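You operate a simulated robot arm through the tools that you are given. There is no shell and no other tool. Be economical: measure what you need, move in short steps, check, and stop when the job is done.

The job below is to be done with a simulated two-armed robot. You get a single attempt, and the scene is never put back.

JOB
Turn the blue dial to 20 ml. Open the washer drawer, fetch the green wipe from the top of the packing bench and set it in the inside of the washer drawer, then shut the drawer. Open the packing bench drawer, take the red insert from the top of the check bench and put it in the inside of the packing bench drawer, then shut the drawer. Put one of the paper pads from the top of the check bench on the blue card on the top of the packing bench. Switch the yellow air switch on. Put the white tub labelled "green" from the top of the fitting bench on the yellow card there and the white tub labelled "pink" on the top of the dry box. Push the marked flap shut. Do these in any order. Set down upright: white tub.

It is judged by the outcome, as a careful person would: the job done as asked, and still so three seconds after it is handed in. It fails if anything else is knocked over, pushed out of place, dropped, spilled or broken.

ROBOT AND FRAMES
Two 7-joint arms with two-finger parallel grippers on one trunk, on a base that drives. Base frame: it is fixed to the floor where the robot stands at the start and does not move with it; the origin is under the middle of the robot, x ahead of it, y to its left, z up; the surface under the hand at the start is at about z = 0.86. Lengths are in m, angles in rad, forces in N, time in s.
The left shoulder is at the start at [0.08, 0.131, 0.947], the right one opposite. With the tool pointing down near the work surface each hand reaches from about 0.4 to 0.86 m from the robot's upright axis, wherever it stands, measured 20 degrees to its own side. Places, roughly: blue card [-2.25, 3.25, 0.75]; blue dial [0.6, -0.2, 1.1]; green wipe (11x7x2 cm) [-2.5, 3.4, 0.8]; inside of the packing bench drawer [-2.5, 2.5, 0.7]; inside of the washer drawer [-1.3, 7.5, 0.5]; marked flap [-2.5, 2.2, 1]; packing bench drawer [-2.4, 2.5, 0.7]; paper pad (8x7x2 cm) [-2.1, 4.8, 0.9]; red insert (6x5x2 cm) [-2, 4.6, 0.9]; top of the dry box (29x20 cm) [5.6, 8.1, 0.9]; washer drawer [-1.2, 7.5, 0.6]; white tub [5.25, 7, 1]; yellow air switch [5, 7, 0.9]; yellow card [5.25, 6.75, 0.75]. Payload 1.57 kg a hand.
The tool frame of a hand sits at the grasp point between the pads (the TCP): z along the fingers, y along the line on which they close. The tips reach 0.03 m beyond it. The gripper opens to 0.11 m. The fingers are 0.024 m wide and 0.012 m thick; the gripper's body (0.048 by 0.112 m) begins 0.078 m behind the TCP.
Orientation is that of the tool frame in the base frame, as a unit quaternion [w, x, y, z]. With the fingers straight down and closing along the base's y, the tool's x points along the base's -x, its y along +y and its z along -z.

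CONTROLS
- The arms move only by the tool servo_tool. It takes "left_commands", "right_commands" or both (then of equal length, played together; a hand with none holds still); each is a list of rows, each a list of 7 numbers: the turn, a rotation vector about the base's x, y, z in units of 180 degrees (1.0 is 180 degrees), then the shift along the base's x, y, z in units of 300 mm (1.0 is 300 mm), then the gripper command, from -1 (shut) to 1 (fully open), values between in proportion. In form: [[rx, ry, rz, dx, dy, dz, hand], ...]. A call has 1 to 20 rows; each row is the pose to reach, as a shift and turn from the pose commanded when the call began. A call with a number of a shift or a turn outside -1 to 1 is refused whole. Rows are played at 5 a second. More than 0.05 m and 0.15 rad between two rows, or a gripper value outside its range, and nothing of the call is played. Where a pose cannot be reached the arm comes as near as it can. A force on the tool above 40 N (or 10 N above the force at the start of the call, whichever is more), or a blocked arm, ends the call early, and 0.2 s more pass. Each finger travels about 0.108 m/s and halts on what it meets, pressing with about 28 N; the grip force reading is that of the motor and also rises with nothing between the fingers. The clock runs only during rows and for 0.2 s after the last one: add rows that repeat a pose to give the fingers time. The reply holds the time, the measured pose of the TCP, the force on the tool along the base axes, the opening and the grip force, in the units named above and with some noise, with the torque about the TCP (base axes, N m) and any sound that the robot's microphone picked up.
- Cameras (640 x 400 px; columns grow to the right, rows downward): "scene" is now at [-0.0462, -0.0029, 1.4427]; the picture's right is [-0.03, -1.00, 0.00], its down [-0.32, 0.01, -0.95] and it looks along [0.95, -0.03, -0.32] (base axes); focal length 248 px, centre (320, 200). "left" rides on the left gripper at [0.07, -0.016, -0.141] in its tool frame; the picture's right is [0.23, 0.97, 0.00], its down [-0.86, 0.20, -0.48] and it looks along [-0.47, 0.11, 0.88] (tool axes); focal length 222 px, centre (320, 200). "right" rides on the right gripper at [0.07, 0.016, -0.141] in its tool frame; the picture's right is [-0.23, 0.97, 0.00], its down [-0.86, -0.20, -0.48] and it looks along [-0.47, -0.11, 0.88] (tool axes); focal length 222 px, centre (320, 200). There is no depth. A picture from a camera that has moved, and an enlarged one, comes with that camera's place and axes in the base frame and with its lens.
- get_image(camera): a new picture of that camera. It takes no simulated time.
- steer(legs): drives the robot by 1 to 6 legs, each [ahead, left, turn to the left] in m, m and rad, along the robot's own axes; the way and the turn of a leg run together, so that a leg with both is an arc; at most 1.5 m and 3.142 rad a leg. The arms and the cameras ride along, it lands a little off, and it stops where it bumps. It gives what a move gives.
- pan_tilt(pan, tilt): turns the head with the scene camera to pan (to the left, within 1.902 rad either way) and tilt (down, from -0.506 to 1.204), counted from straight ahead of the robot. It gives what a move gives.
- inspect(camera, box): a new picture of the part [left, top, right, bottom] of that camera's present view, enlarged. It takes no simulated time.
- sign_off(): hands the job in; it is judged then, once.

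Work in short steps. Places have to be worked out from the pictures, the camera data and where the tool is seen: move nearer, look again, correct. Check each grasp and each placing, and mend what went wrong. You have 493 turns and 256 pictures in all, those below and enlarged ones among them. Open the grippers and draw the arms clear of the work before you hand the job in, unless the task says otherwise; then end with one line.

The tools are called as a command line: name --argument value ..., lists and objects as JSON in quotes. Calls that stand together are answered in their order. servo_tool: Moves the arms, as the interface text tells. Its arguments: {"type":"object","properties":{"left_commands":{"type":"array","items":{"type":"array","items":{"type":"number"}}},"right_commands":{"type":"array","items":{"type":"array","items":{"type":"number"}}}},"required":[]} The other tools are called the same way: steer (legs) drives the base; pan_tilt (pan, tilt) turns the head that bears the scene camera; get_image (camera) takes a picture; inspect (camera, box) takes an enlarged picture of a part of a camera's view; sign_off () hands the job in.

At the start:

```text
clock: 0.0
left_tcp_pos: [0.4976, 0.1242, 1.3327]
left_tcp_rot: [0.0, 0.0, 1.0, 0.0]
left_force: [0.4, 0.0, -0.1]
left_ft_torque: [-0.02, 0.03, -0.01]
left_width: 0.11
left_grip_force: 0.1
right_tcp_pos: [0.4838, -0.3373, 1.2763]
right_tcp_rot: [0.0, 0.001, 1.0, -0.001]
right_force: [-0.5, 0.7, 0.1]
right_ft_torque: [-0.01, 0.01, 0.0]
right_width: 0.11
right_grip_force: 0.0
robot x, y, heading: [-0.0006, -0.0039, -0.001]
head pan, tilt: [-0.031, 0.33]
```

scene: 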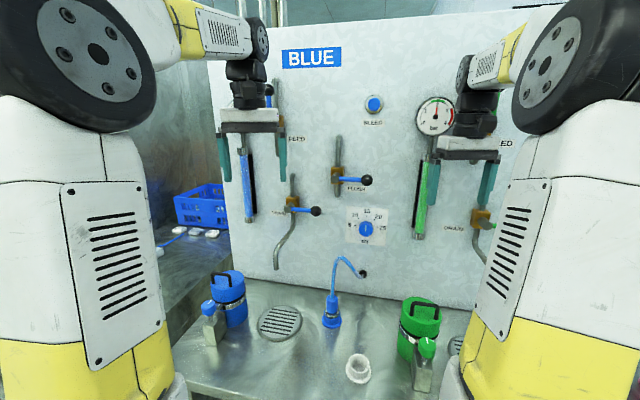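
right: 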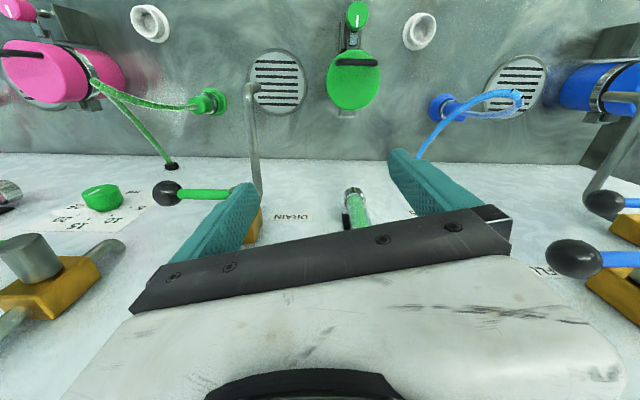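
left: 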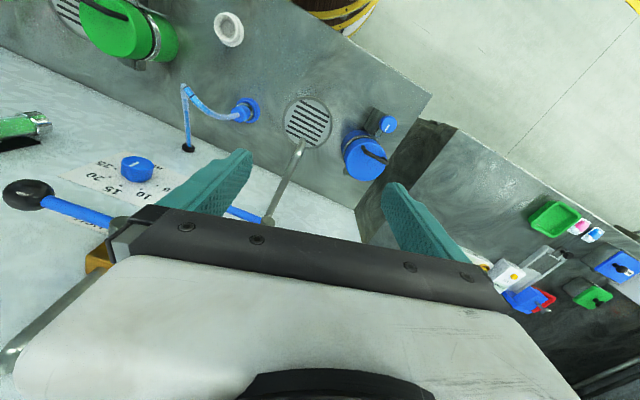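

The blue dial is on the panel ahead, near scene pixel (365,228). I'll take an enlarged look at it.

inspect --camera "scene" --box '[310, 180, 430, 255]'

```text
5.33 times, centred on (370, 218) of scene
camera zoom: at [-0.0462, -0.0029, 1.4427], right [-0.03, -1.0, 0.0], down [-0.32, 0.01, -0.95], along [0.95, -0.03, -0.32], focal length 1320 px, centre (53, 107)
```

zoom: 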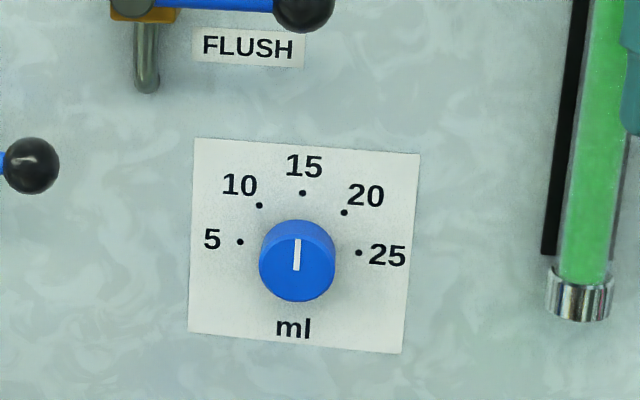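

The pointer stands at 15, and 20 lies about 45° clockwise. The panel seems yawed about 12°, with the dial near [0.68,-0.17,1.10]. I'll back off a little, then pitch the right hand to point forward.

steer --legs '[[-0.15, 0, 0]]'

servo_tool --right_commands '[[0, -0.045, 0, -0.05, 0.05, -0.05, 0], [0, -0.09, 0, -0.1, 0.1, -0.1, 0], [0, -0.135, 0, -0.1, 0.15, -0.15, 0], [0, -0.18, 0, -0.1, 0.2, -0.2, 0], [0, -0.225, 0, -0.1, 0.25, -0.25, 0], [0, -0.27, 0, -0.1, 0.3, -0.3, 0], [0, -0.315, 0, -0.1, 0.35, -0.35, 0], [0, -0.36, 0, -0.05, 0.4, -0.4, 0], [0, -0.405, 0, 0, 0.45, -0.45, 0], [0, -0.45, 0, 0.1, 0.5, -0.5, 0], [0, -0.5, 0, 0.15, 0.55, -0.55, 0], [0, -0.5, 0, 0.15, 0.55, -0.55, 0]]'

```text
clock: 1.4
left_tcp_pos: [0.3436, 0.1236, 1.3325]
left_tcp_rot: [0.0, 0.001, 1.0, 0.0]
left_force: [-0.1, -0.4, -0.2]
left_ft_torque: [-0.03, 0.03, -0.02]
left_width: 0.1101
left_grip_force: 0.0
right_tcp_pos: [0.3316, -0.3371, 1.2762]
right_tcp_rot: [0.0, 0.0, 1.0, 0.0]
right_force: [0.3, 0.5, -0.4]
right_ft_torque: [0.02, -0.01, 0.0]
right_width: 0.1102
right_grip_force: 0.0
robot x, y, heading: [-0.1542, -0.0003, -0.001]
head pan, tilt: [-0.031, 0.33]
```

```text
refused: row 11 steps farther than a row can; nothing moved
```

The last row was too big a turn, so I resend with even steps. The hand rode back to x=0.33, so I also add a shift ahead.

servo_tool --right_commands '[[0, -0.045, 0, 0.05, 0.05, -0.05, 0], [0, -0.09, 0, 0.1, 0.1, -0.1, 0], [0, -0.135, 0, 0.15, 0.15, -0.15, 0], [0, -0.18, 0, 0.2, 0.2, -0.2, 0], [0, -0.225, 0, 0.25, 0.25, -0.25, 0], [0, -0.27, 0, 0.3, 0.3, -0.3, 0], [0, -0.315, 0, 0.35, 0.35, -0.35, 0], [0, -0.36, 0, 0.4, 0.4, -0.4, 0], [0, -0.405, 0, 0.45, 0.45, -0.45, 0], [0, -0.45, 0, 0.5, 0.5, -0.5, 0], [0, -0.495, 0, 0.55, 0.55, -0.55, 0], [0, -0.5, 0, 0.55, 0.55, -0.55, 0]]'

get_image --camera "scene"

get_image --camera "right"

```text
clock: 4.0
left_tcp_pos: [0.3445, 0.1227, 1.3322]
left_tcp_rot: [0.0, 0.002, 1.0, 0.0]
left_force: [0.4, 0.7, -0.1]
left_ft_torque: [0.03, 0.01, 0.01]
left_width: 0.1102
left_grip_force: 0.1
right_tcp_pos: [0.4961, -0.1721, 1.1093]
right_tcp_rot: [0.707, 0.001, 0.707, 0.0]
right_force: [-0.5, 0.2, 0.1]
right_ft_torque: [0.01, 0.0, 0.0]
right_width: 0.0554
right_grip_force: 0.0
robot x, y, heading: [-0.1541, -0.0006, -0.0]
head pan, tilt: [-0.031, 0.33]
```

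```text
251 pictures are left
camera scene: at [-0.2003, -0.0027, 1.4427], right [-0.03, -1.0, 0.0], down [-0.32, 0.01, -0.95], along [0.95, -0.03, -0.32], focal length 248 px, centre (320, 200)
```

scene: 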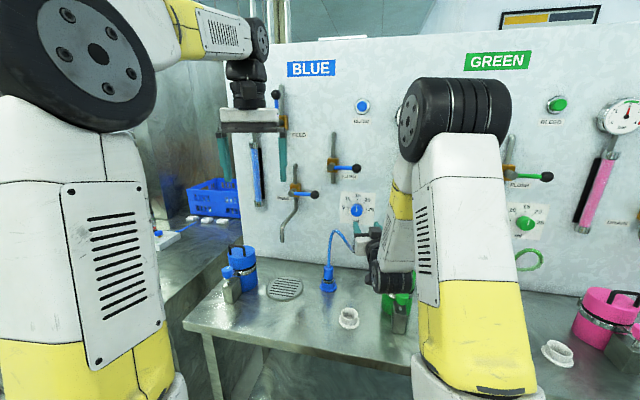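

```text
250 pictures are left
camera right: at [0.3557, -0.1557, 1.0405], right [0.0, 0.97, 0.23], down [-0.48, -0.2, 0.85], along [0.88, -0.11, 0.47], focal length 222 px, centre (320, 200)
```

right: 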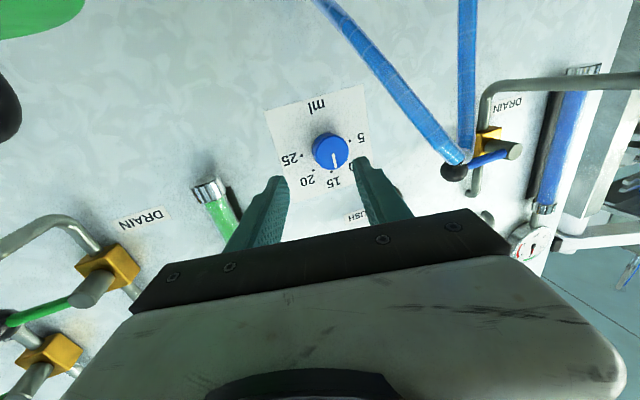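

Combining the views puts the dial's cap near (0.628,-0.162,1.121). I'll yaw the hand to the panel normal and move to about 6 cm in front of it.

servo_tool --right_commands '[[0, 0, -0.032, 0.12, 0.04, 0.02, 0.3], [0, 0, -0.064, 0.243, 0.073, 0.04, 0.3], [0, 0, -0.064, 0.243, 0.073, 0.04, 0.3]]'

get_image --camera "right"

```text
clock: 4.8
left_tcp_pos: [0.3419, 0.1236, 1.3324]
left_tcp_rot: [0.0, 0.001, 1.0, 0.001]
left_force: [0.0, 0.3, -0.1]
left_ft_torque: [-0.02, 0.02, 0.02]
left_width: 0.1101
left_grip_force: 0.0
right_tcp_pos: [0.5689, -0.1516, 1.1246]
right_tcp_rot: [0.703, 0.071, 0.704, -0.071]
right_force: [0.3, -0.4, -0.5]
right_ft_torque: [0.0, 0.01, 0.01]
right_width: 0.0715
right_grip_force: 0.0
robot x, y, heading: [-0.1583, -0.0007, -0.0]
head pan, tilt: [-0.031, 0.33]
```

```text
249 pictures are left
camera right: at [0.4342, -0.107, 1.0551], right [0.2, 0.95, 0.23], down [-0.51, -0.1, 0.86], along [0.84, -0.28, 0.47], focal length 222 px, centre (320, 200)
```

right: 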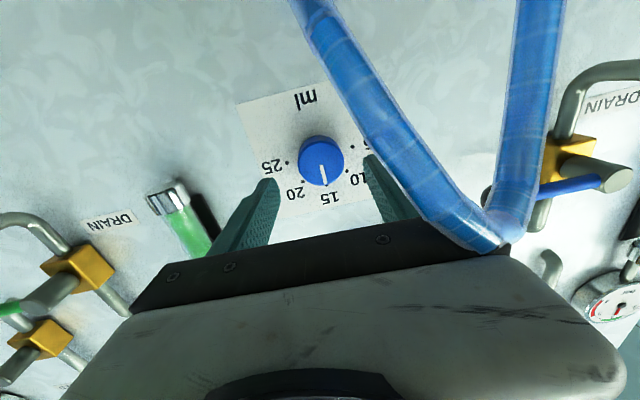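

The blue hose's arch comes close under the hand, so I check the clearance from the scene camera.

inspect --camera "scene" --box '[300, 180, 428, 260]'

```text
5.00 times, centred on (364, 220) of scene
camera zoom: at [-0.2003, -0.0027, 1.4427], right [-0.03, -1.0, 0.0], down [-0.32, 0.01, -0.95], along [0.95, -0.03, -0.32], focal length 1238 px, centre (100, 100)
```

zoom: 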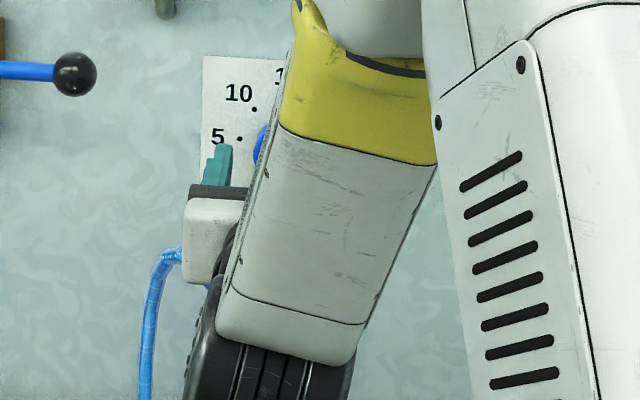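

The hose runs just under the hand's left corner. Rolling the hand 25° clockwise first lifts that corner clear, and I'd then continue the turn from there.

servo_tool --right_commands '[[0.0457, -0.0093, 0, 0, 0, 0, 0.3], [0.0915, -0.0187, 0, 0, 0, 0, 0.3], [0.137, -0.028, 0, 0, 0, -0.01, 0.3], [0.137, -0.028, 0, 0, 0, -0.01, 0.3]]'

get_image --camera "right"

```text
clock: 5.8
left_tcp_pos: [0.3424, 0.1237, 1.3329]
left_tcp_rot: [0.0, 0.0, 1.0, 0.0]
left_force: [1.1, 0.9, -0.8]
left_ft_torque: [-0.02, 0.01, -0.04]
left_width: 0.1099
left_grip_force: 0.0
right_tcp_pos: [0.5689, -0.1497, 1.1209]
right_tcp_rot: [0.702, 0.224, 0.671, 0.085]
right_force: [0.1, -0.6, -0.4]
right_ft_torque: [0.01, 0.0, -0.06]
right_width: 0.0714
right_grip_force: 0.0
robot x, y, heading: [-0.1529, 0.0012, 0.001]
head pan, tilt: [-0.031, 0.33]
```

```text
247 pictures are left
camera right: at [0.4405, -0.0781, 1.0651], right [0.16, 0.77, 0.62], down [-0.58, -0.44, 0.69], along [0.8, -0.47, 0.37], focal length 222 px, centre (320, 200)
```

right: 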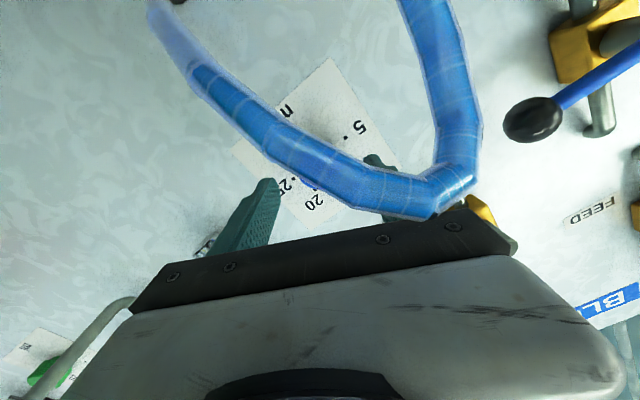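

The earlier sight lines agree on the cap at (0.625,-0.161,1.12). I advance along the normal so the fingertips straddle it.

servo_tool --right_commands '[[0, 0, 0, 0.08, -0.017, 0, 0.3], [0, 0, 0, 0.13, -0.027, 0, 0.3], [0, 0, 0, 0.17, -0.036, 0, 0.3], [0, 0, 0, 0.17, -0.036, 0, 0.3]]'

get_image --camera "right"

inspect --camera "scene" --box '[300, 180, 428, 260]'

```text
clock: 6.6
left_tcp_pos: [0.3412, 0.1215, 1.3327]
left_tcp_rot: [-0.001, 0.001, 1.0, 0.0]
left_force: [-0.7, 0.2, 0.1]
left_ft_torque: [0.0, -0.02, -0.02]
left_width: 0.11
left_grip_force: 0.1
right_tcp_pos: [0.6134, -0.1594, 1.1208]
right_tcp_rot: [0.702, 0.223, 0.671, 0.084]
right_force: [-26.7, 2.8, 7.4]
right_ft_torque: [-0.35, 0.16, -1.31]
right_width: 0.0704
right_grip_force: 0.0
robot x, y, heading: [-0.1514, -0.0008, -0.001]
head pan, tilt: [-0.031, 0.33]
stopped in row 4 (right hand): the force on the tool passed its limit at 54 N (the readings are from after the stop); the commanded pose is now the measured one
```

```text
246 pictures are left
camera right: at [0.4842, -0.0878, 1.0652], right [0.16, 0.77, 0.62], down [-0.58, -0.44, 0.69], along [0.8, -0.47, 0.38], focal length 222 px, centre (320, 200)
```

right: 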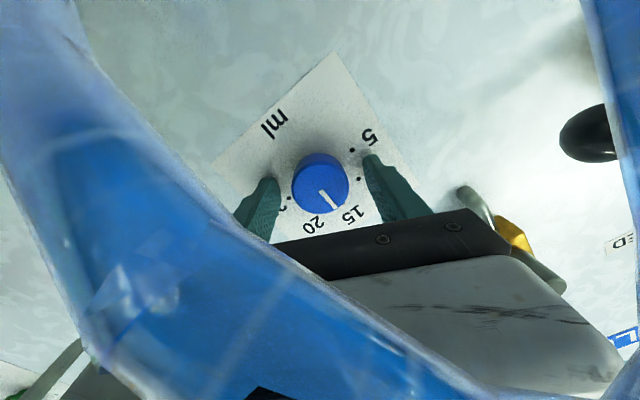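

```text
5.00 times, centred on (364, 220) of scene
camera zoom: at [-0.2026, -0.0024, 1.4426], right [-0.03, -1.0, 0.0], down [-0.32, 0.01, -0.95], along [0.95, -0.03, -0.32], focal length 1238 px, centre (100, 100)
```

zoom: 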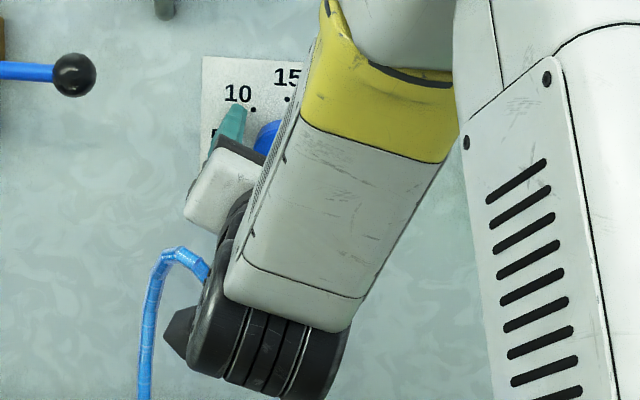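

The fingertips met the panel with the dial between them. I back off 4 mm and close on the cap.

servo_tool --right_commands '[[0, 0, 0, -0.013, 0.003, 0, 0.3], [0, 0, 0, -0.013, 0.003, 0, -0.1], [0, 0, 0, -0.013, 0.003, 0, -0.4], [0, 0, 0, -0.013, 0.003, 0, -0.4], [0, 0, 0, -0.013, 0.003, 0, -0.4]]'

get_image --camera "right"

```text
clock: 7.8
left_tcp_pos: [0.3425, 0.1228, 1.3329]
left_tcp_rot: [0.0, 0.0, 1.0, 0.0]
left_force: [-0.3, 0.3, 0.1]
left_ft_torque: [0.02, 0.0, 0.0]
left_width: 0.11
left_grip_force: 0.2
right_tcp_pos: [0.6125, -0.1594, 1.1177]
right_tcp_rot: [0.701, 0.224, 0.672, 0.084]
right_force: [6.2, 3.0, 0.5]
right_ft_torque: [0.2, 0.72, -1.0]
right_width: 0.0425
right_grip_force: 45.0
robot x, y, heading: [-0.1512, -0.001, -0.003]
head pan, tilt: [-0.031, 0.33]
```

```text
244 pictures are left
camera right: at [0.4827, -0.0865, 1.0636], right [0.16, 0.77, 0.62], down [-0.58, -0.44, 0.69], along [0.8, -0.47, 0.37], focal length 222 px, centre (320, 200)
```

right: 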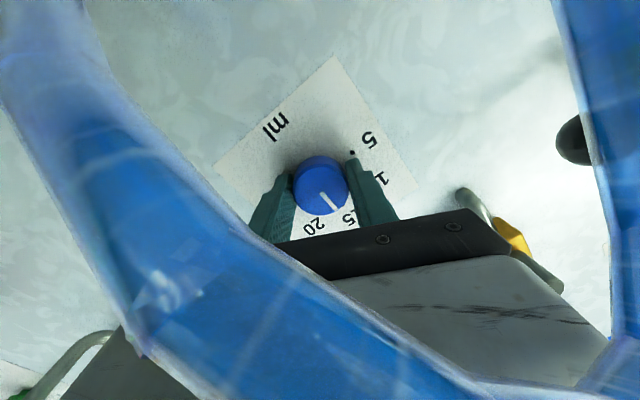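

Grip holds at 42 mm. The dots are 45° apart, so I turn 45° clockwise about the normal.

servo_tool --right_commands '[[0.0408, -0.0083, 0, 0, 0, 0, -0.4], [0.0817, -0.0167, 0, 0, 0, 0, -0.4], [0.1225, -0.025, 0, 0, 0, 0, -0.4], [0.1633, -0.0333, 0, 0, 0, 0, -0.4], [0.2042, -0.0417, 0, 0, 0, 0, -0.4], [0.245, -0.05, 0, 0, 0, 0, -0.4], [0.245, -0.05, 0, 0, 0, 0, -0.4]]'

get_image --camera "right"

```text
clock: 9.4
left_tcp_pos: [0.3429, 0.1225, 1.3324]
left_tcp_rot: [0.0, 0.001, 1.0, 0.0]
left_force: [1.5, -0.1, 0.2]
left_ft_torque: [0.03, -0.04, -0.04]
left_width: 0.1101
left_grip_force: 0.0
right_tcp_pos: [0.6109, -0.1572, 1.1197]
right_tcp_rot: [0.615, 0.463, 0.535, 0.348]
right_force: [3.0, 6.6, 2.4]
right_ft_torque: [0.27, 1.08, -0.49]
right_width: 0.0417
right_grip_force: 45.1
robot x, y, heading: [-0.1529, -0.0024, -0.002]
head pan, tilt: [-0.031, 0.33]
```

```text
243 pictures are left
camera right: at [0.4879, -0.0603, 1.1121], right [0.03, 0.11, 0.99], down [-0.64, -0.76, 0.1], along [0.77, -0.64, 0.05], focal length 222 px, centre (320, 200)
```

right: 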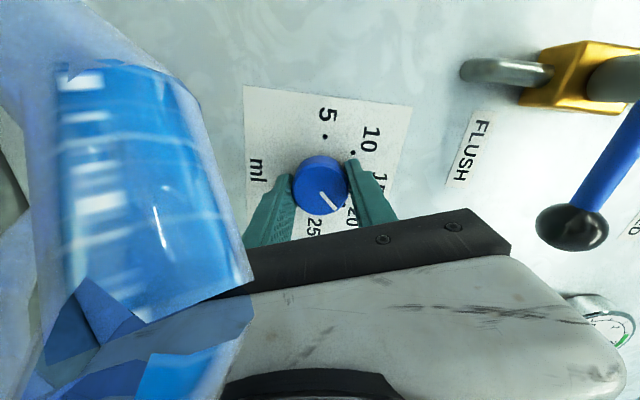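

The dial turned with the fingers. I open and draw straight back a bit to read the pointer.

servo_tool --right_commands '[[0, 0, 0, 0, 0, 0, 0.1], [0, 0, 0, 0, 0, 0, 0.3], [0, 0, 0, -0.1, 0.01, 0.02, 0.3], [0, 0, 0, -0.2, 0.02, 0.03, 0.3], [0, 0, 0, -0.2, 0.02, 0.03, 0.3]]'

get_image --camera "right"

inspect --camera "scene" --box '[300, 180, 428, 260]'

```text
clock: 10.6
left_tcp_pos: [0.3426, 0.1221, 1.3313]
left_tcp_rot: [0.0, 0.001, 1.0, 0.0]
left_force: [0.3, 0.5, 0.5]
left_ft_torque: [0.01, 0.0, 0.0]
left_width: 0.1103
left_grip_force: 0.2
right_tcp_pos: [0.5519, -0.1541, 1.1277]
right_tcp_rot: [0.615, 0.463, 0.536, 0.347]
right_force: [-0.4, 0.1, 0.1]
right_ft_torque: [0.0, 0.03, -0.01]
right_width: 0.0714
right_grip_force: 0.1
robot x, y, heading: [-0.1527, 0.0011, -0.002]
head pan, tilt: [-0.031, 0.33]
```

```text
242 pictures are left
camera right: at [0.4275, -0.0552, 1.1204], right [0.03, 0.11, 0.99], down [-0.64, -0.76, 0.1], along [0.77, -0.64, 0.05], focal length 222 px, centre (320, 200)
```

right: 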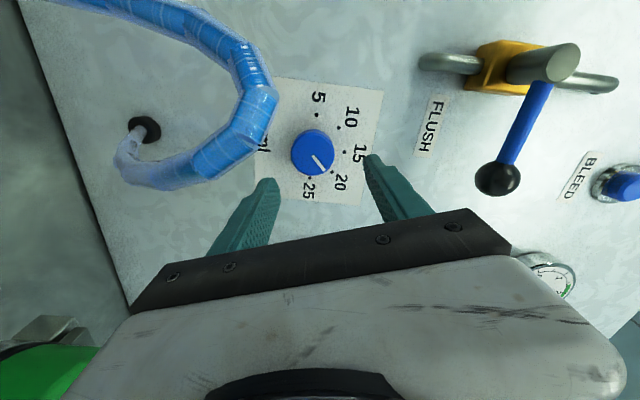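

```text
5.00 times, centred on (364, 220) of scene
camera zoom: at [-0.2005, -0.0026, 1.4427], right [-0.03, -1.0, 0.0], down [-0.32, 0.01, -0.95], along [0.95, -0.03, -0.32], focal length 1238 px, centre (100, 100)
```

zoom: 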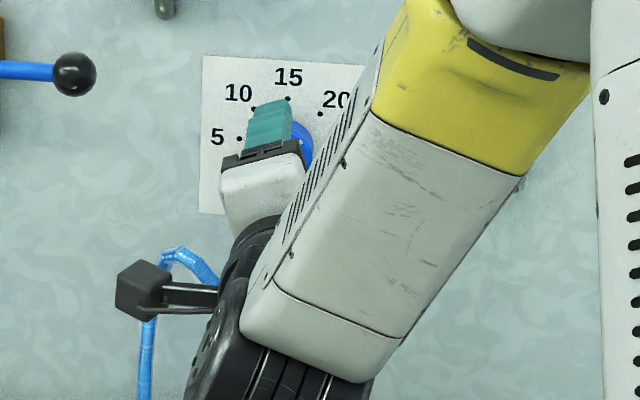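

Now I check the pointer enlarged.

inspect --camera "right" --box '[260, 80, 388, 210]'

```text
3.08 times, centred on (324, 145) of right
camera zoom: at [0.4275, -0.0552, 1.1204], right [0.03, 0.11, 0.99], down [-0.64, -0.76, 0.1], along [0.77, -0.64, 0.05], focal length 684 px, centre (308, 369)
```

zoom: 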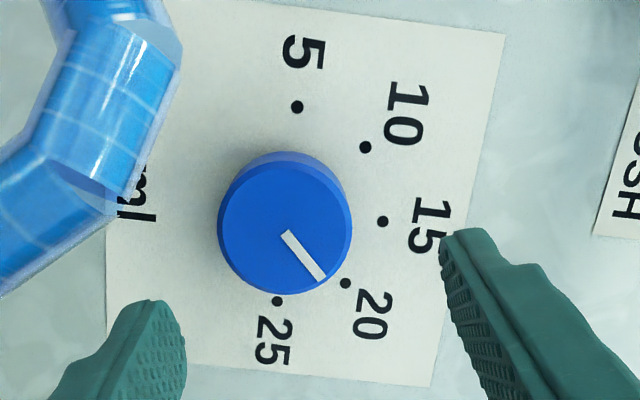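

The pointer is squarely on 20. I drive the base back from the panel, then look around before refolding the right hand.

steer --legs '[[-0.4, 0, 0]]'

pan_tilt --pan 1.57 --tilt 0.2

get_image --camera "scene"

```text
clock: 13.1
left_tcp_pos: [-0.0535, 0.124, 1.3325]
left_tcp_rot: [0.0, -0.001, 1.0, 0.0]
left_force: [-0.8, -0.6, 0.4]
left_ft_torque: [0.03, 0.01, 0.02]
left_width: 0.1099
left_grip_force: 0.0
right_tcp_pos: [0.1563, -0.1494, 1.1287]
right_tcp_rot: [0.615, 0.462, 0.537, 0.347]
right_force: [-0.5, 0.0, 1.1]
right_ft_torque: [-0.01, -0.02, -0.02]
right_width: 0.0714
right_grip_force: 0.0
robot x, y, heading: [-0.5493, -0.0016, 0.003]
head pan, tilt: [-0.031, 0.33]
```

```text
clock: 14.8
left_tcp_pos: [-0.0533, 0.1239, 1.3323]
left_tcp_rot: [0.0, -0.001, 1.0, 0.0]
left_force: [0.0, -0.7, -0.3]
left_ft_torque: [-0.01, 0.0, -0.02]
left_width: 0.1103
left_grip_force: 0.2
right_tcp_pos: [0.1564, -0.1511, 1.1278]
right_tcp_rot: [0.615, 0.462, 0.537, 0.348]
right_force: [-0.1, 0.0, 0.1]
right_ft_torque: [0.0, 0.05, 0.0]
right_width: 0.0717
right_grip_force: 0.1
robot x, y, heading: [-0.5501, -0.0011, 0.006]
head pan, tilt: [1.571, 0.201]
```

```text
239 pictures are left
camera scene: at [-0.6904, 0.0929, 1.4548], right [1.0, 0.0, 0.0], down [0.0, -0.2, -0.98], along [0.0, 0.98, -0.2], focal length 248 px, centre (320, 200)
```

scene: 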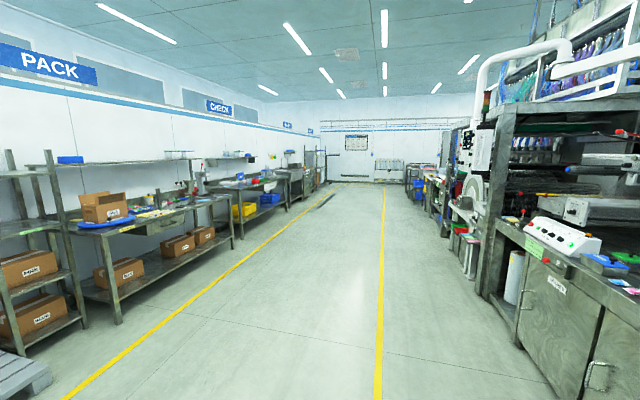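

The aisle is clear. I fold the right hand back to pointing down at its start pose.

servo_tool --right_commands '[[-0.0188, 0.0333, 0.025, -0.0538, -0.0443, 0.0352, 0.3], [-0.0377, 0.0665, 0.05, -0.1076, -0.0886, 0.0704, 0.3], [-0.0565, 0.0998, 0.075, -0.1614, -0.1329, 0.1056, 0.3], [-0.0753, 0.1331, 0.1, -0.2151, -0.1771, 0.1409, 0.3], [-0.0941, 0.1664, 0.125, -0.2689, -0.2214, 0.1761, 0.3], [-0.113, 0.1996, 0.15, -0.3227, -0.2657, 0.2113, 0.3], [-0.1318, 0.2329, 0.175, -0.3765, -0.31, 0.2465, 0.3], [-0.1506, 0.2662, 0.2, -0.4303, -0.3543, 0.2817, 0.3], [-0.1695, 0.2994, 0.225, -0.4841, -0.3986, 0.3169, 0.3], [-0.1883, 0.3327, 0.25, -0.5379, -0.4429, 0.3521, 0.3], [-0.2071, 0.366, 0.275, -0.5916, -0.4871, 0.3874, 0.3], [-0.2259, 0.3993, 0.3, -0.6454, -0.5314, 0.4226, 0.3], [-0.2448, 0.4325, 0.325, -0.6992, -0.5757, 0.4578, 0.3], [-0.2636, 0.4658, 0.35, -0.753, -0.62, 0.493, 0.3], [-0.2636, 0.4658, 0.35, -0.753, -0.62, 0.493, 0.3]]'

```text
clock: 17.9
left_tcp_pos: [-0.0544, 0.1241, 1.3331]
left_tcp_rot: [0.0, -0.001, 1.0, 0.0]
left_force: [-1.0, 0.2, -0.4]
left_ft_torque: [0.02, 0.02, 0.0]
left_width: 0.1099
left_grip_force: 0.2
right_tcp_pos: [-0.0718, -0.3346, 1.2783]
right_tcp_rot: [0.0, -0.001, 1.0, -0.001]
right_force: [-0.3, 0.1, 0.0]
right_ft_torque: [0.01, 0.0, 0.0]
right_width: 0.0715
right_grip_force: 0.0
right hand out of reach, approached as far as the arm can: row 6, 14
robot x, y, heading: [-0.5522, 0.0011, 0.001]
head pan, tilt: [1.571, 0.201]
```

Now drive up the aisle to y≈2.6 and turn to face the packing bench (−x).

steer --legs '[[0, 1.3, 0], [0, 1.3, 0], [0, 0, 3.14]]'

pan_tilt --pan 0 --tilt 0.35

get_image --camera "scene"

```text
clock: 38.0
left_tcp_pos: [-1.0508, 2.4792, 1.3326]
left_tcp_rot: [0.0, 1.0, -0.001, 0.0]
left_force: [0.4, 0.4, 0.5]
left_ft_torque: [-0.02, -0.02, 0.02]
left_width: 0.1101
left_grip_force: 0.0
right_tcp_pos: [-1.0306, 2.9372, 1.2774]
right_tcp_rot: [0.0, 1.0, -0.003, 0.0]
right_force: [0.5, 0.2, 0.2]
right_ft_torque: [0.01, 0.03, -0.02]
right_width: 0.0714
right_grip_force: 0.0
robot x, y, heading: [-0.5553, 2.6031, 3.138]
head pan, tilt: [1.571, 0.201]
```

```text
clock: 39.6
left_tcp_pos: [-1.0505, 2.4782, 1.3325]
left_tcp_rot: [0.0, 1.0, -0.001, 0.0]
left_force: [-0.7, 0.4, 0.1]
left_ft_torque: [0.02, -0.06, 0.01]
left_width: 0.1101
left_grip_force: 0.0
right_tcp_pos: [-1.0303, 2.9372, 1.2791]
right_tcp_rot: [0.0, 1.0, -0.003, 0.0]
right_force: [0.7, 1.0, 0.9]
right_ft_torque: [-0.02, 0.01, 0.0]
right_width: 0.0714
right_grip_force: 0.1
robot x, y, heading: [-0.5551, 2.5993, 3.142]
head pan, tilt: [0.0, 0.351]
```

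```text
238 pictures are left
camera scene: at [-0.5057, 2.6006, 1.4408], right [0.0, 1.0, 0.0], down [0.34, 0.0, -0.94], along [-0.94, 0.0, -0.34], focal length 248 px, centre (320, 200)
```

scene: 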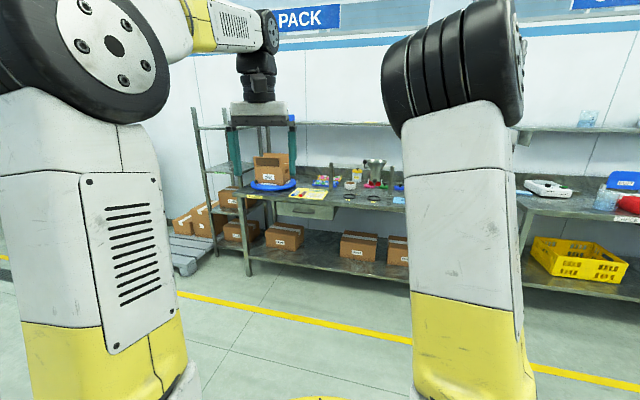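

Packing bench ahead with the box (flap), drawer and cards. I move nearer to look in detail.

steer --legs '[[0.75, 0, 0]]'

pan_tilt --pan 0.2 --tilt 0.5

get_image --camera "scene"

get_image --camera "left"

get_image --camera "right"

```text
clock: 43.7
left_tcp_pos: [-1.8127, 2.4871, 1.3324]
left_tcp_rot: [0.0, 1.0, -0.005, 0.0]
left_force: [1.0, -0.6, 0.1]
left_ft_torque: [-0.01, 0.0, -0.01]
left_width: 0.1101
left_grip_force: 0.0
right_tcp_pos: [-1.7903, 2.9458, 1.2784]
right_tcp_rot: [0.001, 1.0, -0.006, 0.0]
right_force: [-0.1, -0.5, 0.9]
right_ft_torque: [0.01, 0.03, 0.0]
right_width: 0.0715
right_grip_force: 0.1
robot x, y, heading: [-1.3152, 2.6064, 3.134]
head pan, tilt: [0.0, 0.351]
```

```text
clock: 44.5
left_tcp_pos: [-1.8138, 2.4882, 1.3321]
left_tcp_rot: [0.0, 1.0, -0.005, 0.0]
left_force: [0.1, -0.2, -0.5]
left_ft_torque: [0.0, 0.0, 0.0]
left_width: 0.1101
left_grip_force: 0.0
right_tcp_pos: [-1.7896, 2.9465, 1.2769]
right_tcp_rot: [0.0, 1.0, -0.006, 0.001]
right_force: [0.3, 0.0, 1.1]
right_ft_torque: [-0.02, -0.02, 0.01]
right_width: 0.0718
right_grip_force: 0.1
robot x, y, heading: [-1.3132, 2.6018, 3.129]
head pan, tilt: [0.201, 0.499]
```

```text
237 pictures are left
camera scene: at [-1.2643, 2.587, 1.4272], right [-0.19, 0.98, 0.0], down [0.47, 0.09, -0.88], along [-0.86, -0.17, -0.48], focal length 248 px, centre (320, 200)
```

scene: 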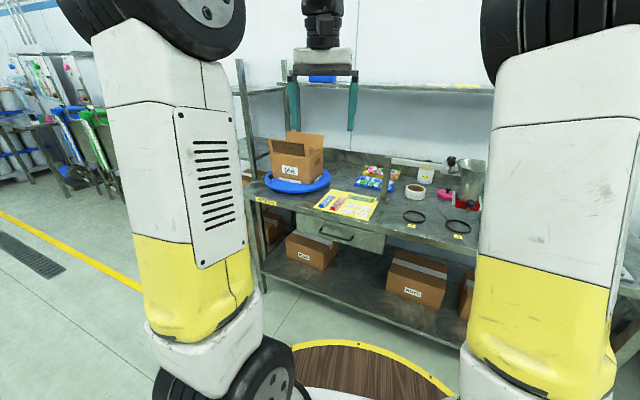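

```text
236 pictures are left
camera left: at [-1.7422, 2.5029, 1.4729], right [0.22, -0.98, 0.0], down [-0.86, -0.19, 0.48], along [-0.47, -0.1, -0.88], focal length 222 px, centre (320, 200)
```

left: 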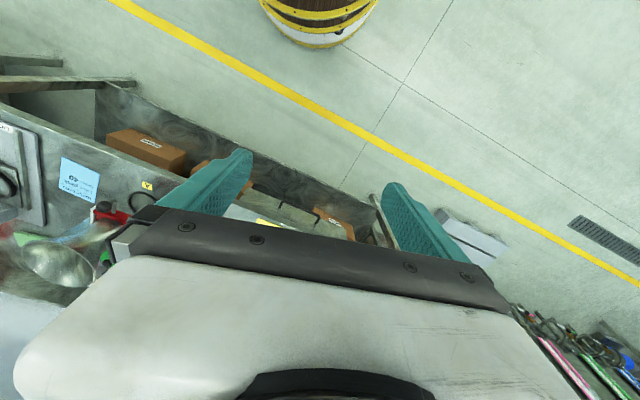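

```text
235 pictures are left
camera right: at [-1.7193, 2.9287, 1.4195], right [-0.24, -0.97, 0.0], down [-0.85, 0.21, 0.48], along [-0.47, 0.12, -0.88], focal length 222 px, centre (320, 200)
```

right: 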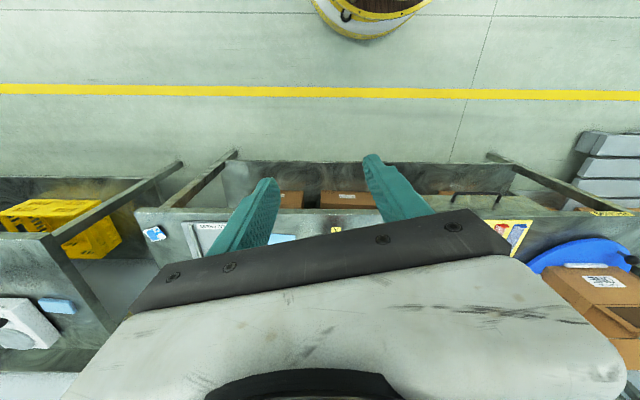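

The box and its flaps are at scene (295,155). I enlarge it and the bench.

inspect --camera "scene" --box '[240, 120, 400, 220]'

inspect --camera "scene" --box '[360, 140, 500, 250]'

```text
4.00 times, centred on (320, 170) of scene
camera zoom: at [-1.2643, 2.587, 1.4272], right [-0.19, 0.98, 0.0], down [0.47, 0.09, -0.88], along [-0.86, -0.17, -0.48], focal length 990 px, centre (320, 320)
```

zoom: 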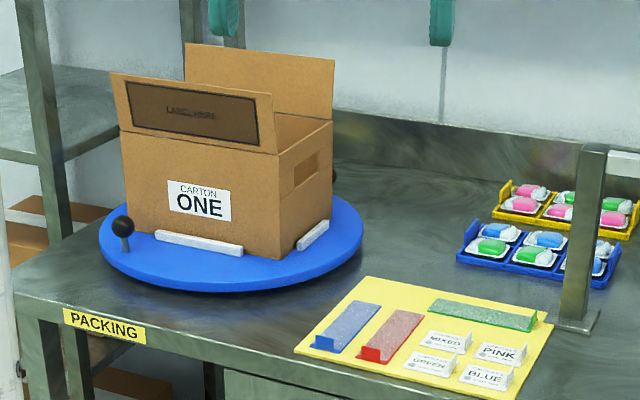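

```text
3.64 times, centred on (430, 195) of scene
camera zoom: at [-1.2643, 2.587, 1.4272], right [-0.19, 0.98, 0.0], down [0.47, 0.09, -0.88], along [-0.86, -0.17, -0.48], focal length 900 px, centre (-80, 218)
```

zoom: 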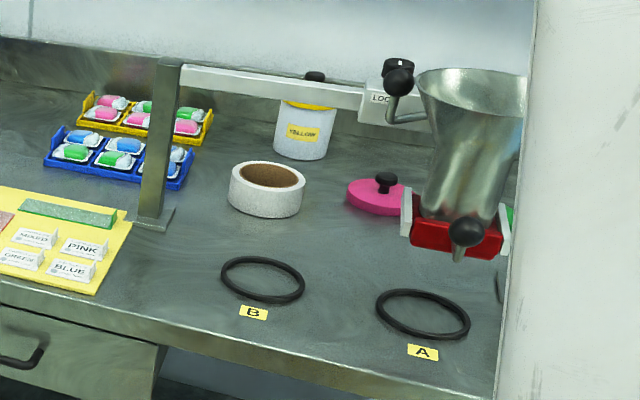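

The marked flap is the near one on carton ONE, roughly x≈-2.6, y≈2.145, z 0.96–1.045. The bench seems yawed about 12°, so I drive to face the carton squarely.

steer --legs '[[0.4, 0.42, 0], [0, 0, -0.21]]'

pan_tilt --pan 0.1 --tilt 0.6

get_image --camera "scene"

get_image --camera "left"

```text
clock: 48.5
left_tcp_pos: [-2.2321, 2.1756, 1.3316]
left_tcp_rot: [-0.001, 0.994, -0.109, 0.0]
left_force: [0.4, -0.2, 0.1]
left_ft_torque: [0.01, -0.02, 0.0]
left_width: 0.11
left_grip_force: 0.0
right_tcp_pos: [-2.1133, 2.618, 1.2778]
right_tcp_rot: [0.0, 0.994, -0.111, 0.0]
right_force: [0.3, -1.2, -0.2]
right_ft_torque: [-0.01, -0.02, 0.02]
right_width: 0.0712
right_grip_force: 0.2
robot x, y, heading: [-1.7195, 2.1902, 2.922]
head pan, tilt: [0.201, 0.499]
```

```text
clock: 49.2
left_tcp_pos: [-2.2305, 2.1761, 1.3332]
left_tcp_rot: [0.0, 0.994, -0.109, 0.0]
left_force: [-0.4, 0.4, 0.1]
left_ft_torque: [-0.02, 0.0, -0.02]
left_width: 0.11
left_grip_force: 0.0
right_tcp_pos: [-2.1138, 2.6193, 1.2786]
right_tcp_rot: [0.0, 0.994, -0.111, 0.0]
right_force: [0.3, -0.1, -1.0]
right_ft_torque: [0.0, 0.01, 0.0]
right_width: 0.0713
right_grip_force: 0.1
robot x, y, heading: [-1.7203, 2.189, 2.922]
head pan, tilt: [0.099, 0.6]
```

```text
232 pictures are left
camera scene: at [-1.6702, 2.1682, 1.4181], right [0.12, 0.99, 0.0], down [0.56, -0.07, -0.83], along [-0.82, 0.1, -0.56], focal length 248 px, centre (320, 200)
```

scene: 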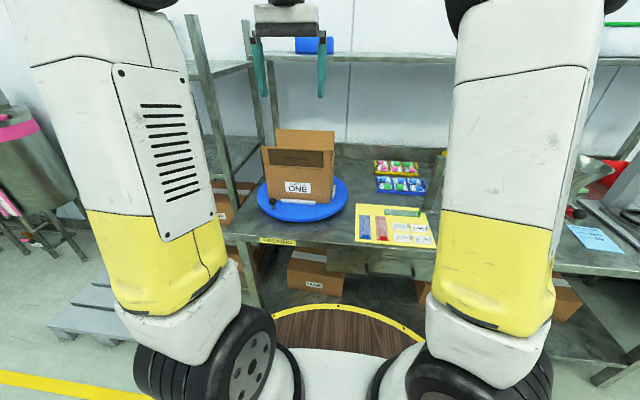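

```text
231 pictures are left
camera left: at [-2.1582, 2.1764, 1.473], right [0.01, -1.0, 0.0], down [-0.88, -0.01, 0.48], along [-0.48, -0.01, -0.88], focal length 222 px, centre (320, 200)
```

left: 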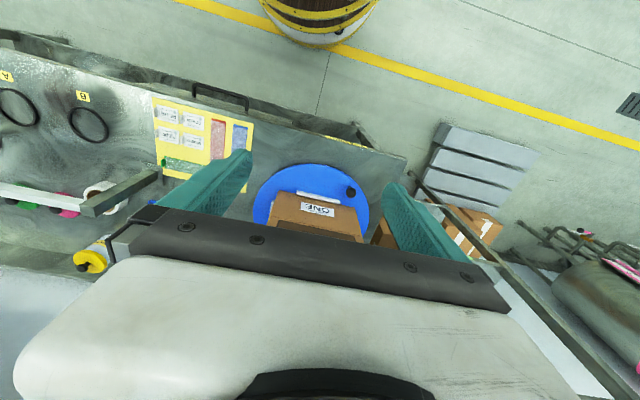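

Good views from both cameras. I enlarge the carton in each to triangulate the flap.

inspect --camera "scene" --box '[240, 110, 368, 230]'

inspect --camera "left" --box '[240, 150, 400, 250]'

```text
3.33 times, centred on (304, 170) of scene
camera zoom: at [-1.6702, 2.1682, 1.4181], right [0.12, 0.99, 0.0], down [0.56, -0.07, -0.83], along [-0.82, 0.1, -0.56], focal length 825 px, centre (373, 300)
```

zoom: 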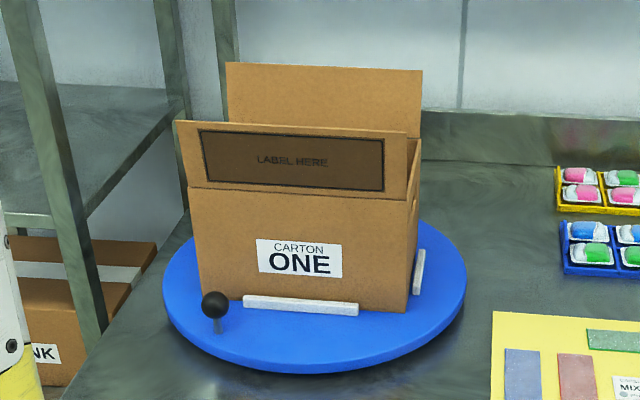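

```text
4.00 times, centred on (320, 200) of left
camera zoom: at [-2.1582, 2.1764, 1.473], right [0.01, -1.0, 0.0], down [-0.88, -0.01, 0.48], along [-0.48, -0.01, -0.88], focal length 888 px, centre (320, 200)
```

zoom: 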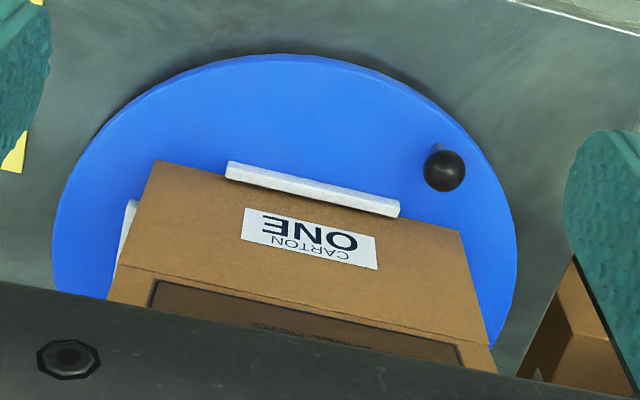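

Triangulated: the flap hinge runs (-2.519,2.063)–(-2.462,2.303) at z≈1.005, with the carton bottom at about 0.854, so the bench top is near 0.82. I move the base a little nearer, then bring the closed left hand in front of the flap.

steer --legs '[[0.07, 0, 0]]'

servo_tool --left_commands '[[0, 0, 0, -0.05, 0, -0.1, 0], [0, 0, 0, -0.1, 0, -0.2, -0.5], [0, 0, 0, -0.15, 0, -0.3, -1], [0, 0, 0, -0.2, -0.03, -0.4, -1], [0, 0, 0, -0.25, -0.06, -0.5, -1], [0, 0, 0, -0.25, -0.08, -0.6, -1], [0, 0, 0, -0.28, -0.08, -0.7, -1], [0, 0, 0, -0.28, -0.08, -0.7, -1]]'

inspect --camera "scene" --box '[240, 100, 368, 230]'

get_image --camera "left"

```text
clock: 50.2
left_tcp_pos: [-2.2995, 2.1918, 1.3315]
left_tcp_rot: [0.0, 0.994, -0.11, 0.0]
left_force: [-0.5, 0.6, -0.2]
left_ft_torque: [0.01, 0.02, 0.0]
left_width: 0.1101
left_grip_force: 0.2
right_tcp_pos: [-2.1819, 2.6341, 1.2772]
right_tcp_rot: [0.0, 0.994, -0.11, 0.0]
right_force: [-1.0, -0.2, -0.1]
right_ft_torque: [-0.01, 0.01, -0.01]
right_width: 0.0717
right_grip_force: 0.1
robot x, y, heading: [-1.7838, 2.2027, 2.921]
head pan, tilt: [0.099, 0.6]
```

```text
clock: 52.0
left_tcp_pos: [-2.3838, 2.1686, 1.1227]
left_tcp_rot: [0.0, 0.994, -0.109, 0.0]
left_force: [0.0, -0.4, 0.3]
left_ft_torque: [0.03, -0.01, 0.0]
left_width: 0.0
left_grip_force: 21.0
right_tcp_pos: [-2.1819, 2.6343, 1.2784]
right_tcp_rot: [0.0, 0.994, -0.112, 0.0]
right_force: [0.7, 0.0, 0.1]
right_ft_torque: [-0.01, 0.01, -0.03]
right_width: 0.0712
right_grip_force: 0.0
robot x, y, heading: [-1.7862, 2.2048, 2.918]
head pan, tilt: [0.099, 0.6]
```

```text
3.08 times, centred on (304, 165) of scene
camera zoom: at [-1.7386, 2.1835, 1.418], right [0.12, 0.99, 0.0], down [0.56, -0.07, -0.82], along [-0.82, 0.1, -0.57], focal length 762 px, centre (369, 308)
```

zoom: 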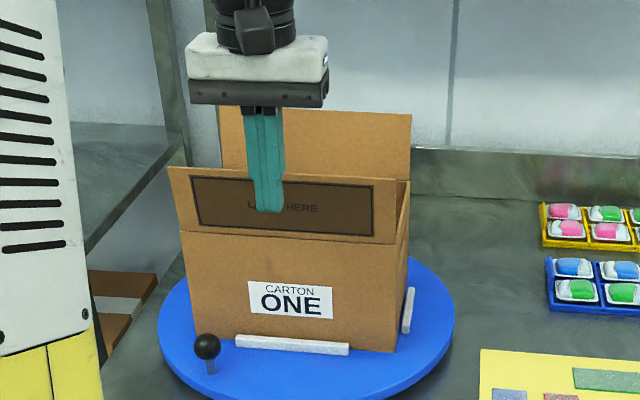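

```text
227 pictures are left
camera left: at [-2.3114, 2.1686, 1.2629], right [0.01, -1.0, 0.0], down [-0.88, -0.01, 0.48], along [-0.48, -0.01, -0.88], focal length 222 px, centre (320, 200)
```

left: 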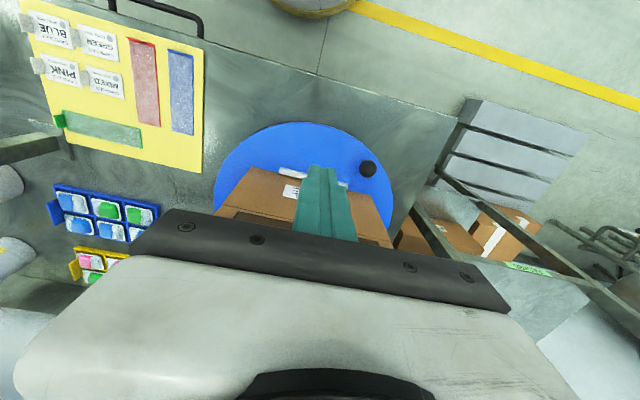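

The fingers hang in front of the flap, slightly left of centre. I lower to mid-flap height and push it inward, stopping to look.

servo_tool --left_commands '[[0, 0, 0, 0, 0.04, -0.16, -1], [0, 0, 0, -0.1, 0.06, -0.16, -1], [0, 0, 0, -0.183, 0.083, -0.16, -1], [0, 0, 0, -0.27, 0.1, -0.16, -1], [0, 0, 0, -0.343, 0.12, -0.16, -1], [0, 0, 0, -0.4, 0.132, -0.16, -1], [0, 0, 0, -0.44, 0.143, -0.16, -1], [0, 0, 0, -0.507, 0.16, -0.16, -1], [0, 0, 0, -0.507, 0.16, -0.16, -1]]'

inspect --camera "scene" --box '[240, 100, 368, 230]'

```text
clock: 54.0
left_tcp_pos: [-2.5359, 2.2165, 1.0748]
left_tcp_rot: [0.0, 0.994, -0.109, 0.0]
left_force: [-0.3, -0.6, 0.1]
left_ft_torque: [-0.01, 0.0, 0.01]
left_width: 0.0
left_grip_force: 21.4
right_tcp_pos: [-2.181, 2.634, 1.2783]
right_tcp_rot: [0.0, 0.994, -0.111, -0.001]
right_force: [0.1, -0.2, 0.1]
right_ft_torque: [-0.02, 0.03, 0.01]
right_width: 0.0712
right_grip_force: 0.1
robot x, y, heading: [-1.7874, 2.2006, 2.925]
head pan, tilt: [0.099, 0.6]
```

```text
3.08 times, centred on (304, 165) of scene
camera zoom: at [-1.7387, 2.1835, 1.418], right [0.12, 0.99, 0.0], down [0.56, -0.07, -0.82], along [-0.82, 0.1, -0.57], focal length 762 px, centre (369, 308)
```

zoom: 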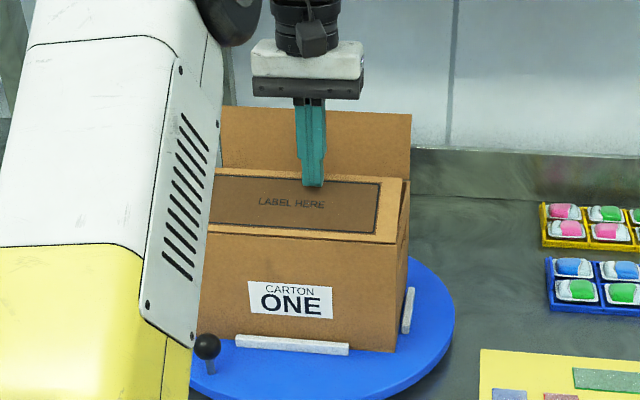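

The flap folds nicely. I press it further in and down to horizontal.

servo_tool --left_commands '[[0, 0, 0, -0.05, 0.012, -0.03, -1], [0, 0, 0, -0.065, 0.015, -0.07, -1], [0, 0, 0, -0.065, 0.015, -0.1, -1], [0, 0, 0, -0.065, 0.015, -0.12, -1], [0, 0, 0, -0.065, 0.015, -0.12, -1]]'

inspect --camera "scene" --box '[240, 100, 368, 230]'

```text
clock: 55.2
left_tcp_pos: [-2.5553, 2.2196, 1.0393]
left_tcp_rot: [0.0, 0.994, -0.109, 0.0]
left_force: [-0.1, 0.8, 0.1]
left_ft_torque: [0.01, 0.01, -0.01]
left_width: 0.0
left_grip_force: 21.3
right_tcp_pos: [-2.1809, 2.6345, 1.2788]
right_tcp_rot: [0.0, 0.994, -0.111, -0.001]
right_force: [0.3, 0.1, -0.4]
right_ft_torque: [-0.02, -0.03, 0.0]
right_width: 0.0717
right_grip_force: 0.1
robot x, y, heading: [-1.7845, 2.2047, 2.921]
head pan, tilt: [0.099, 0.6]
```

```text
3.08 times, centred on (304, 165) of scene
camera zoom: at [-1.7387, 2.1835, 1.418], right [0.12, 0.99, 0.0], down [0.56, -0.07, -0.82], along [-0.82, 0.1, -0.57], focal length 762 px, centre (369, 308)
```

zoom: 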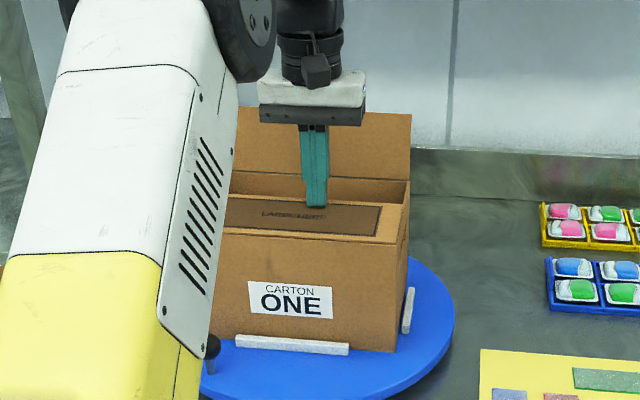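

Nearly level, with no force yet. I press a little further until it meets its stop.

servo_tool --left_commands '[[0, 0, 0, 0, 0, -0.013, -1], [0, 0, 0, 0, 0, -0.026, -1], [0, 0, 0, 0, 0, -0.035, -1], [0, 0, 0, 0, 0, -0.035, -1]]'

inspect --camera "scene" --box '[250, 130, 350, 200]'

```text
clock: 56.2
left_tcp_pos: [-2.5548, 2.2198, 1.0313]
left_tcp_rot: [-0.001, 0.994, -0.108, -0.003]
left_force: [2.3, -1.3, 35.0]
left_ft_torque: [-0.17, -0.47, 0.03]
left_width: 0.0
left_grip_force: 21.2
right_tcp_pos: [-2.1807, 2.6345, 1.2791]
right_tcp_rot: [0.0, 0.994, -0.111, -0.001]
right_force: [0.1, -0.4, -0.6]
right_ft_torque: [0.01, 0.03, -0.01]
right_width: 0.0716
right_grip_force: 0.0
robot x, y, heading: [-1.7876, 2.2038, 2.918]
head pan, tilt: [0.099, 0.6]
```

```text
5.71 times, centred on (300, 165) of scene
camera zoom: at [-1.7373, 2.1834, 1.418], right [0.12, 0.99, 0.0], down [0.56, -0.07, -0.83], along [-0.82, 0.1, -0.56], focal length 1414 px, centre (434, 400)
```

zoom: 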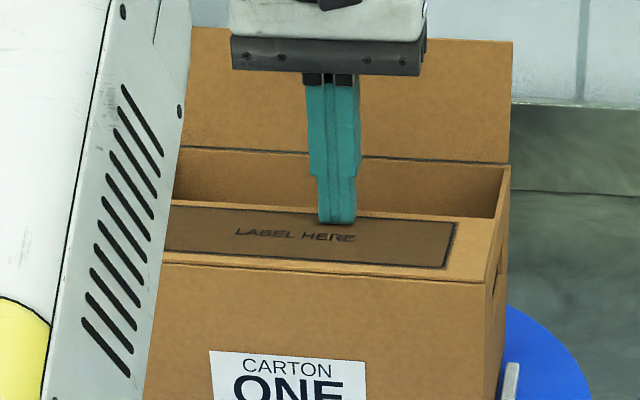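

The flap reached its stop (35 N) and is level. I lift straight up, then back to the stow height.

servo_tool --left_commands '[[0, 0, 0, 0, 0, 0.12, -1], [0, 0, 0, 0, 0, 0.25, -1], [0, 0, 0, 0.05, 0, 0.38, -1], [0, 0, 0, 0.15, 0, 0.5, -1], [0, 0, 0, 0.3, -0.03, 0.6, -1], [0, 0, 0, 0.45, -0.05, 0.7, 0], [0, 0, 0, 0.6, -0.07, 0.8, 0.5], [0, 0, 0, 0.75, -0.07, 0.9, 1], [0, 0, 0, 0.85, -0.08, 0.95, 1]]'

get_image --camera "scene"

```text
refused: row 5 steps farther than a row can; nothing moved
```

```text
223 pictures are left
camera scene: at [-1.7373, 2.1834, 1.418], right [0.12, 0.99, 0.0], down [0.56, -0.07, -0.83], along [-0.82, 0.1, -0.56], focal length 248 px, centre (320, 200)
```

scene: 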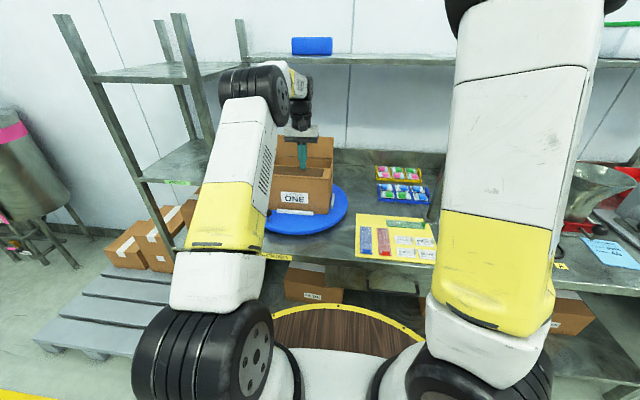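

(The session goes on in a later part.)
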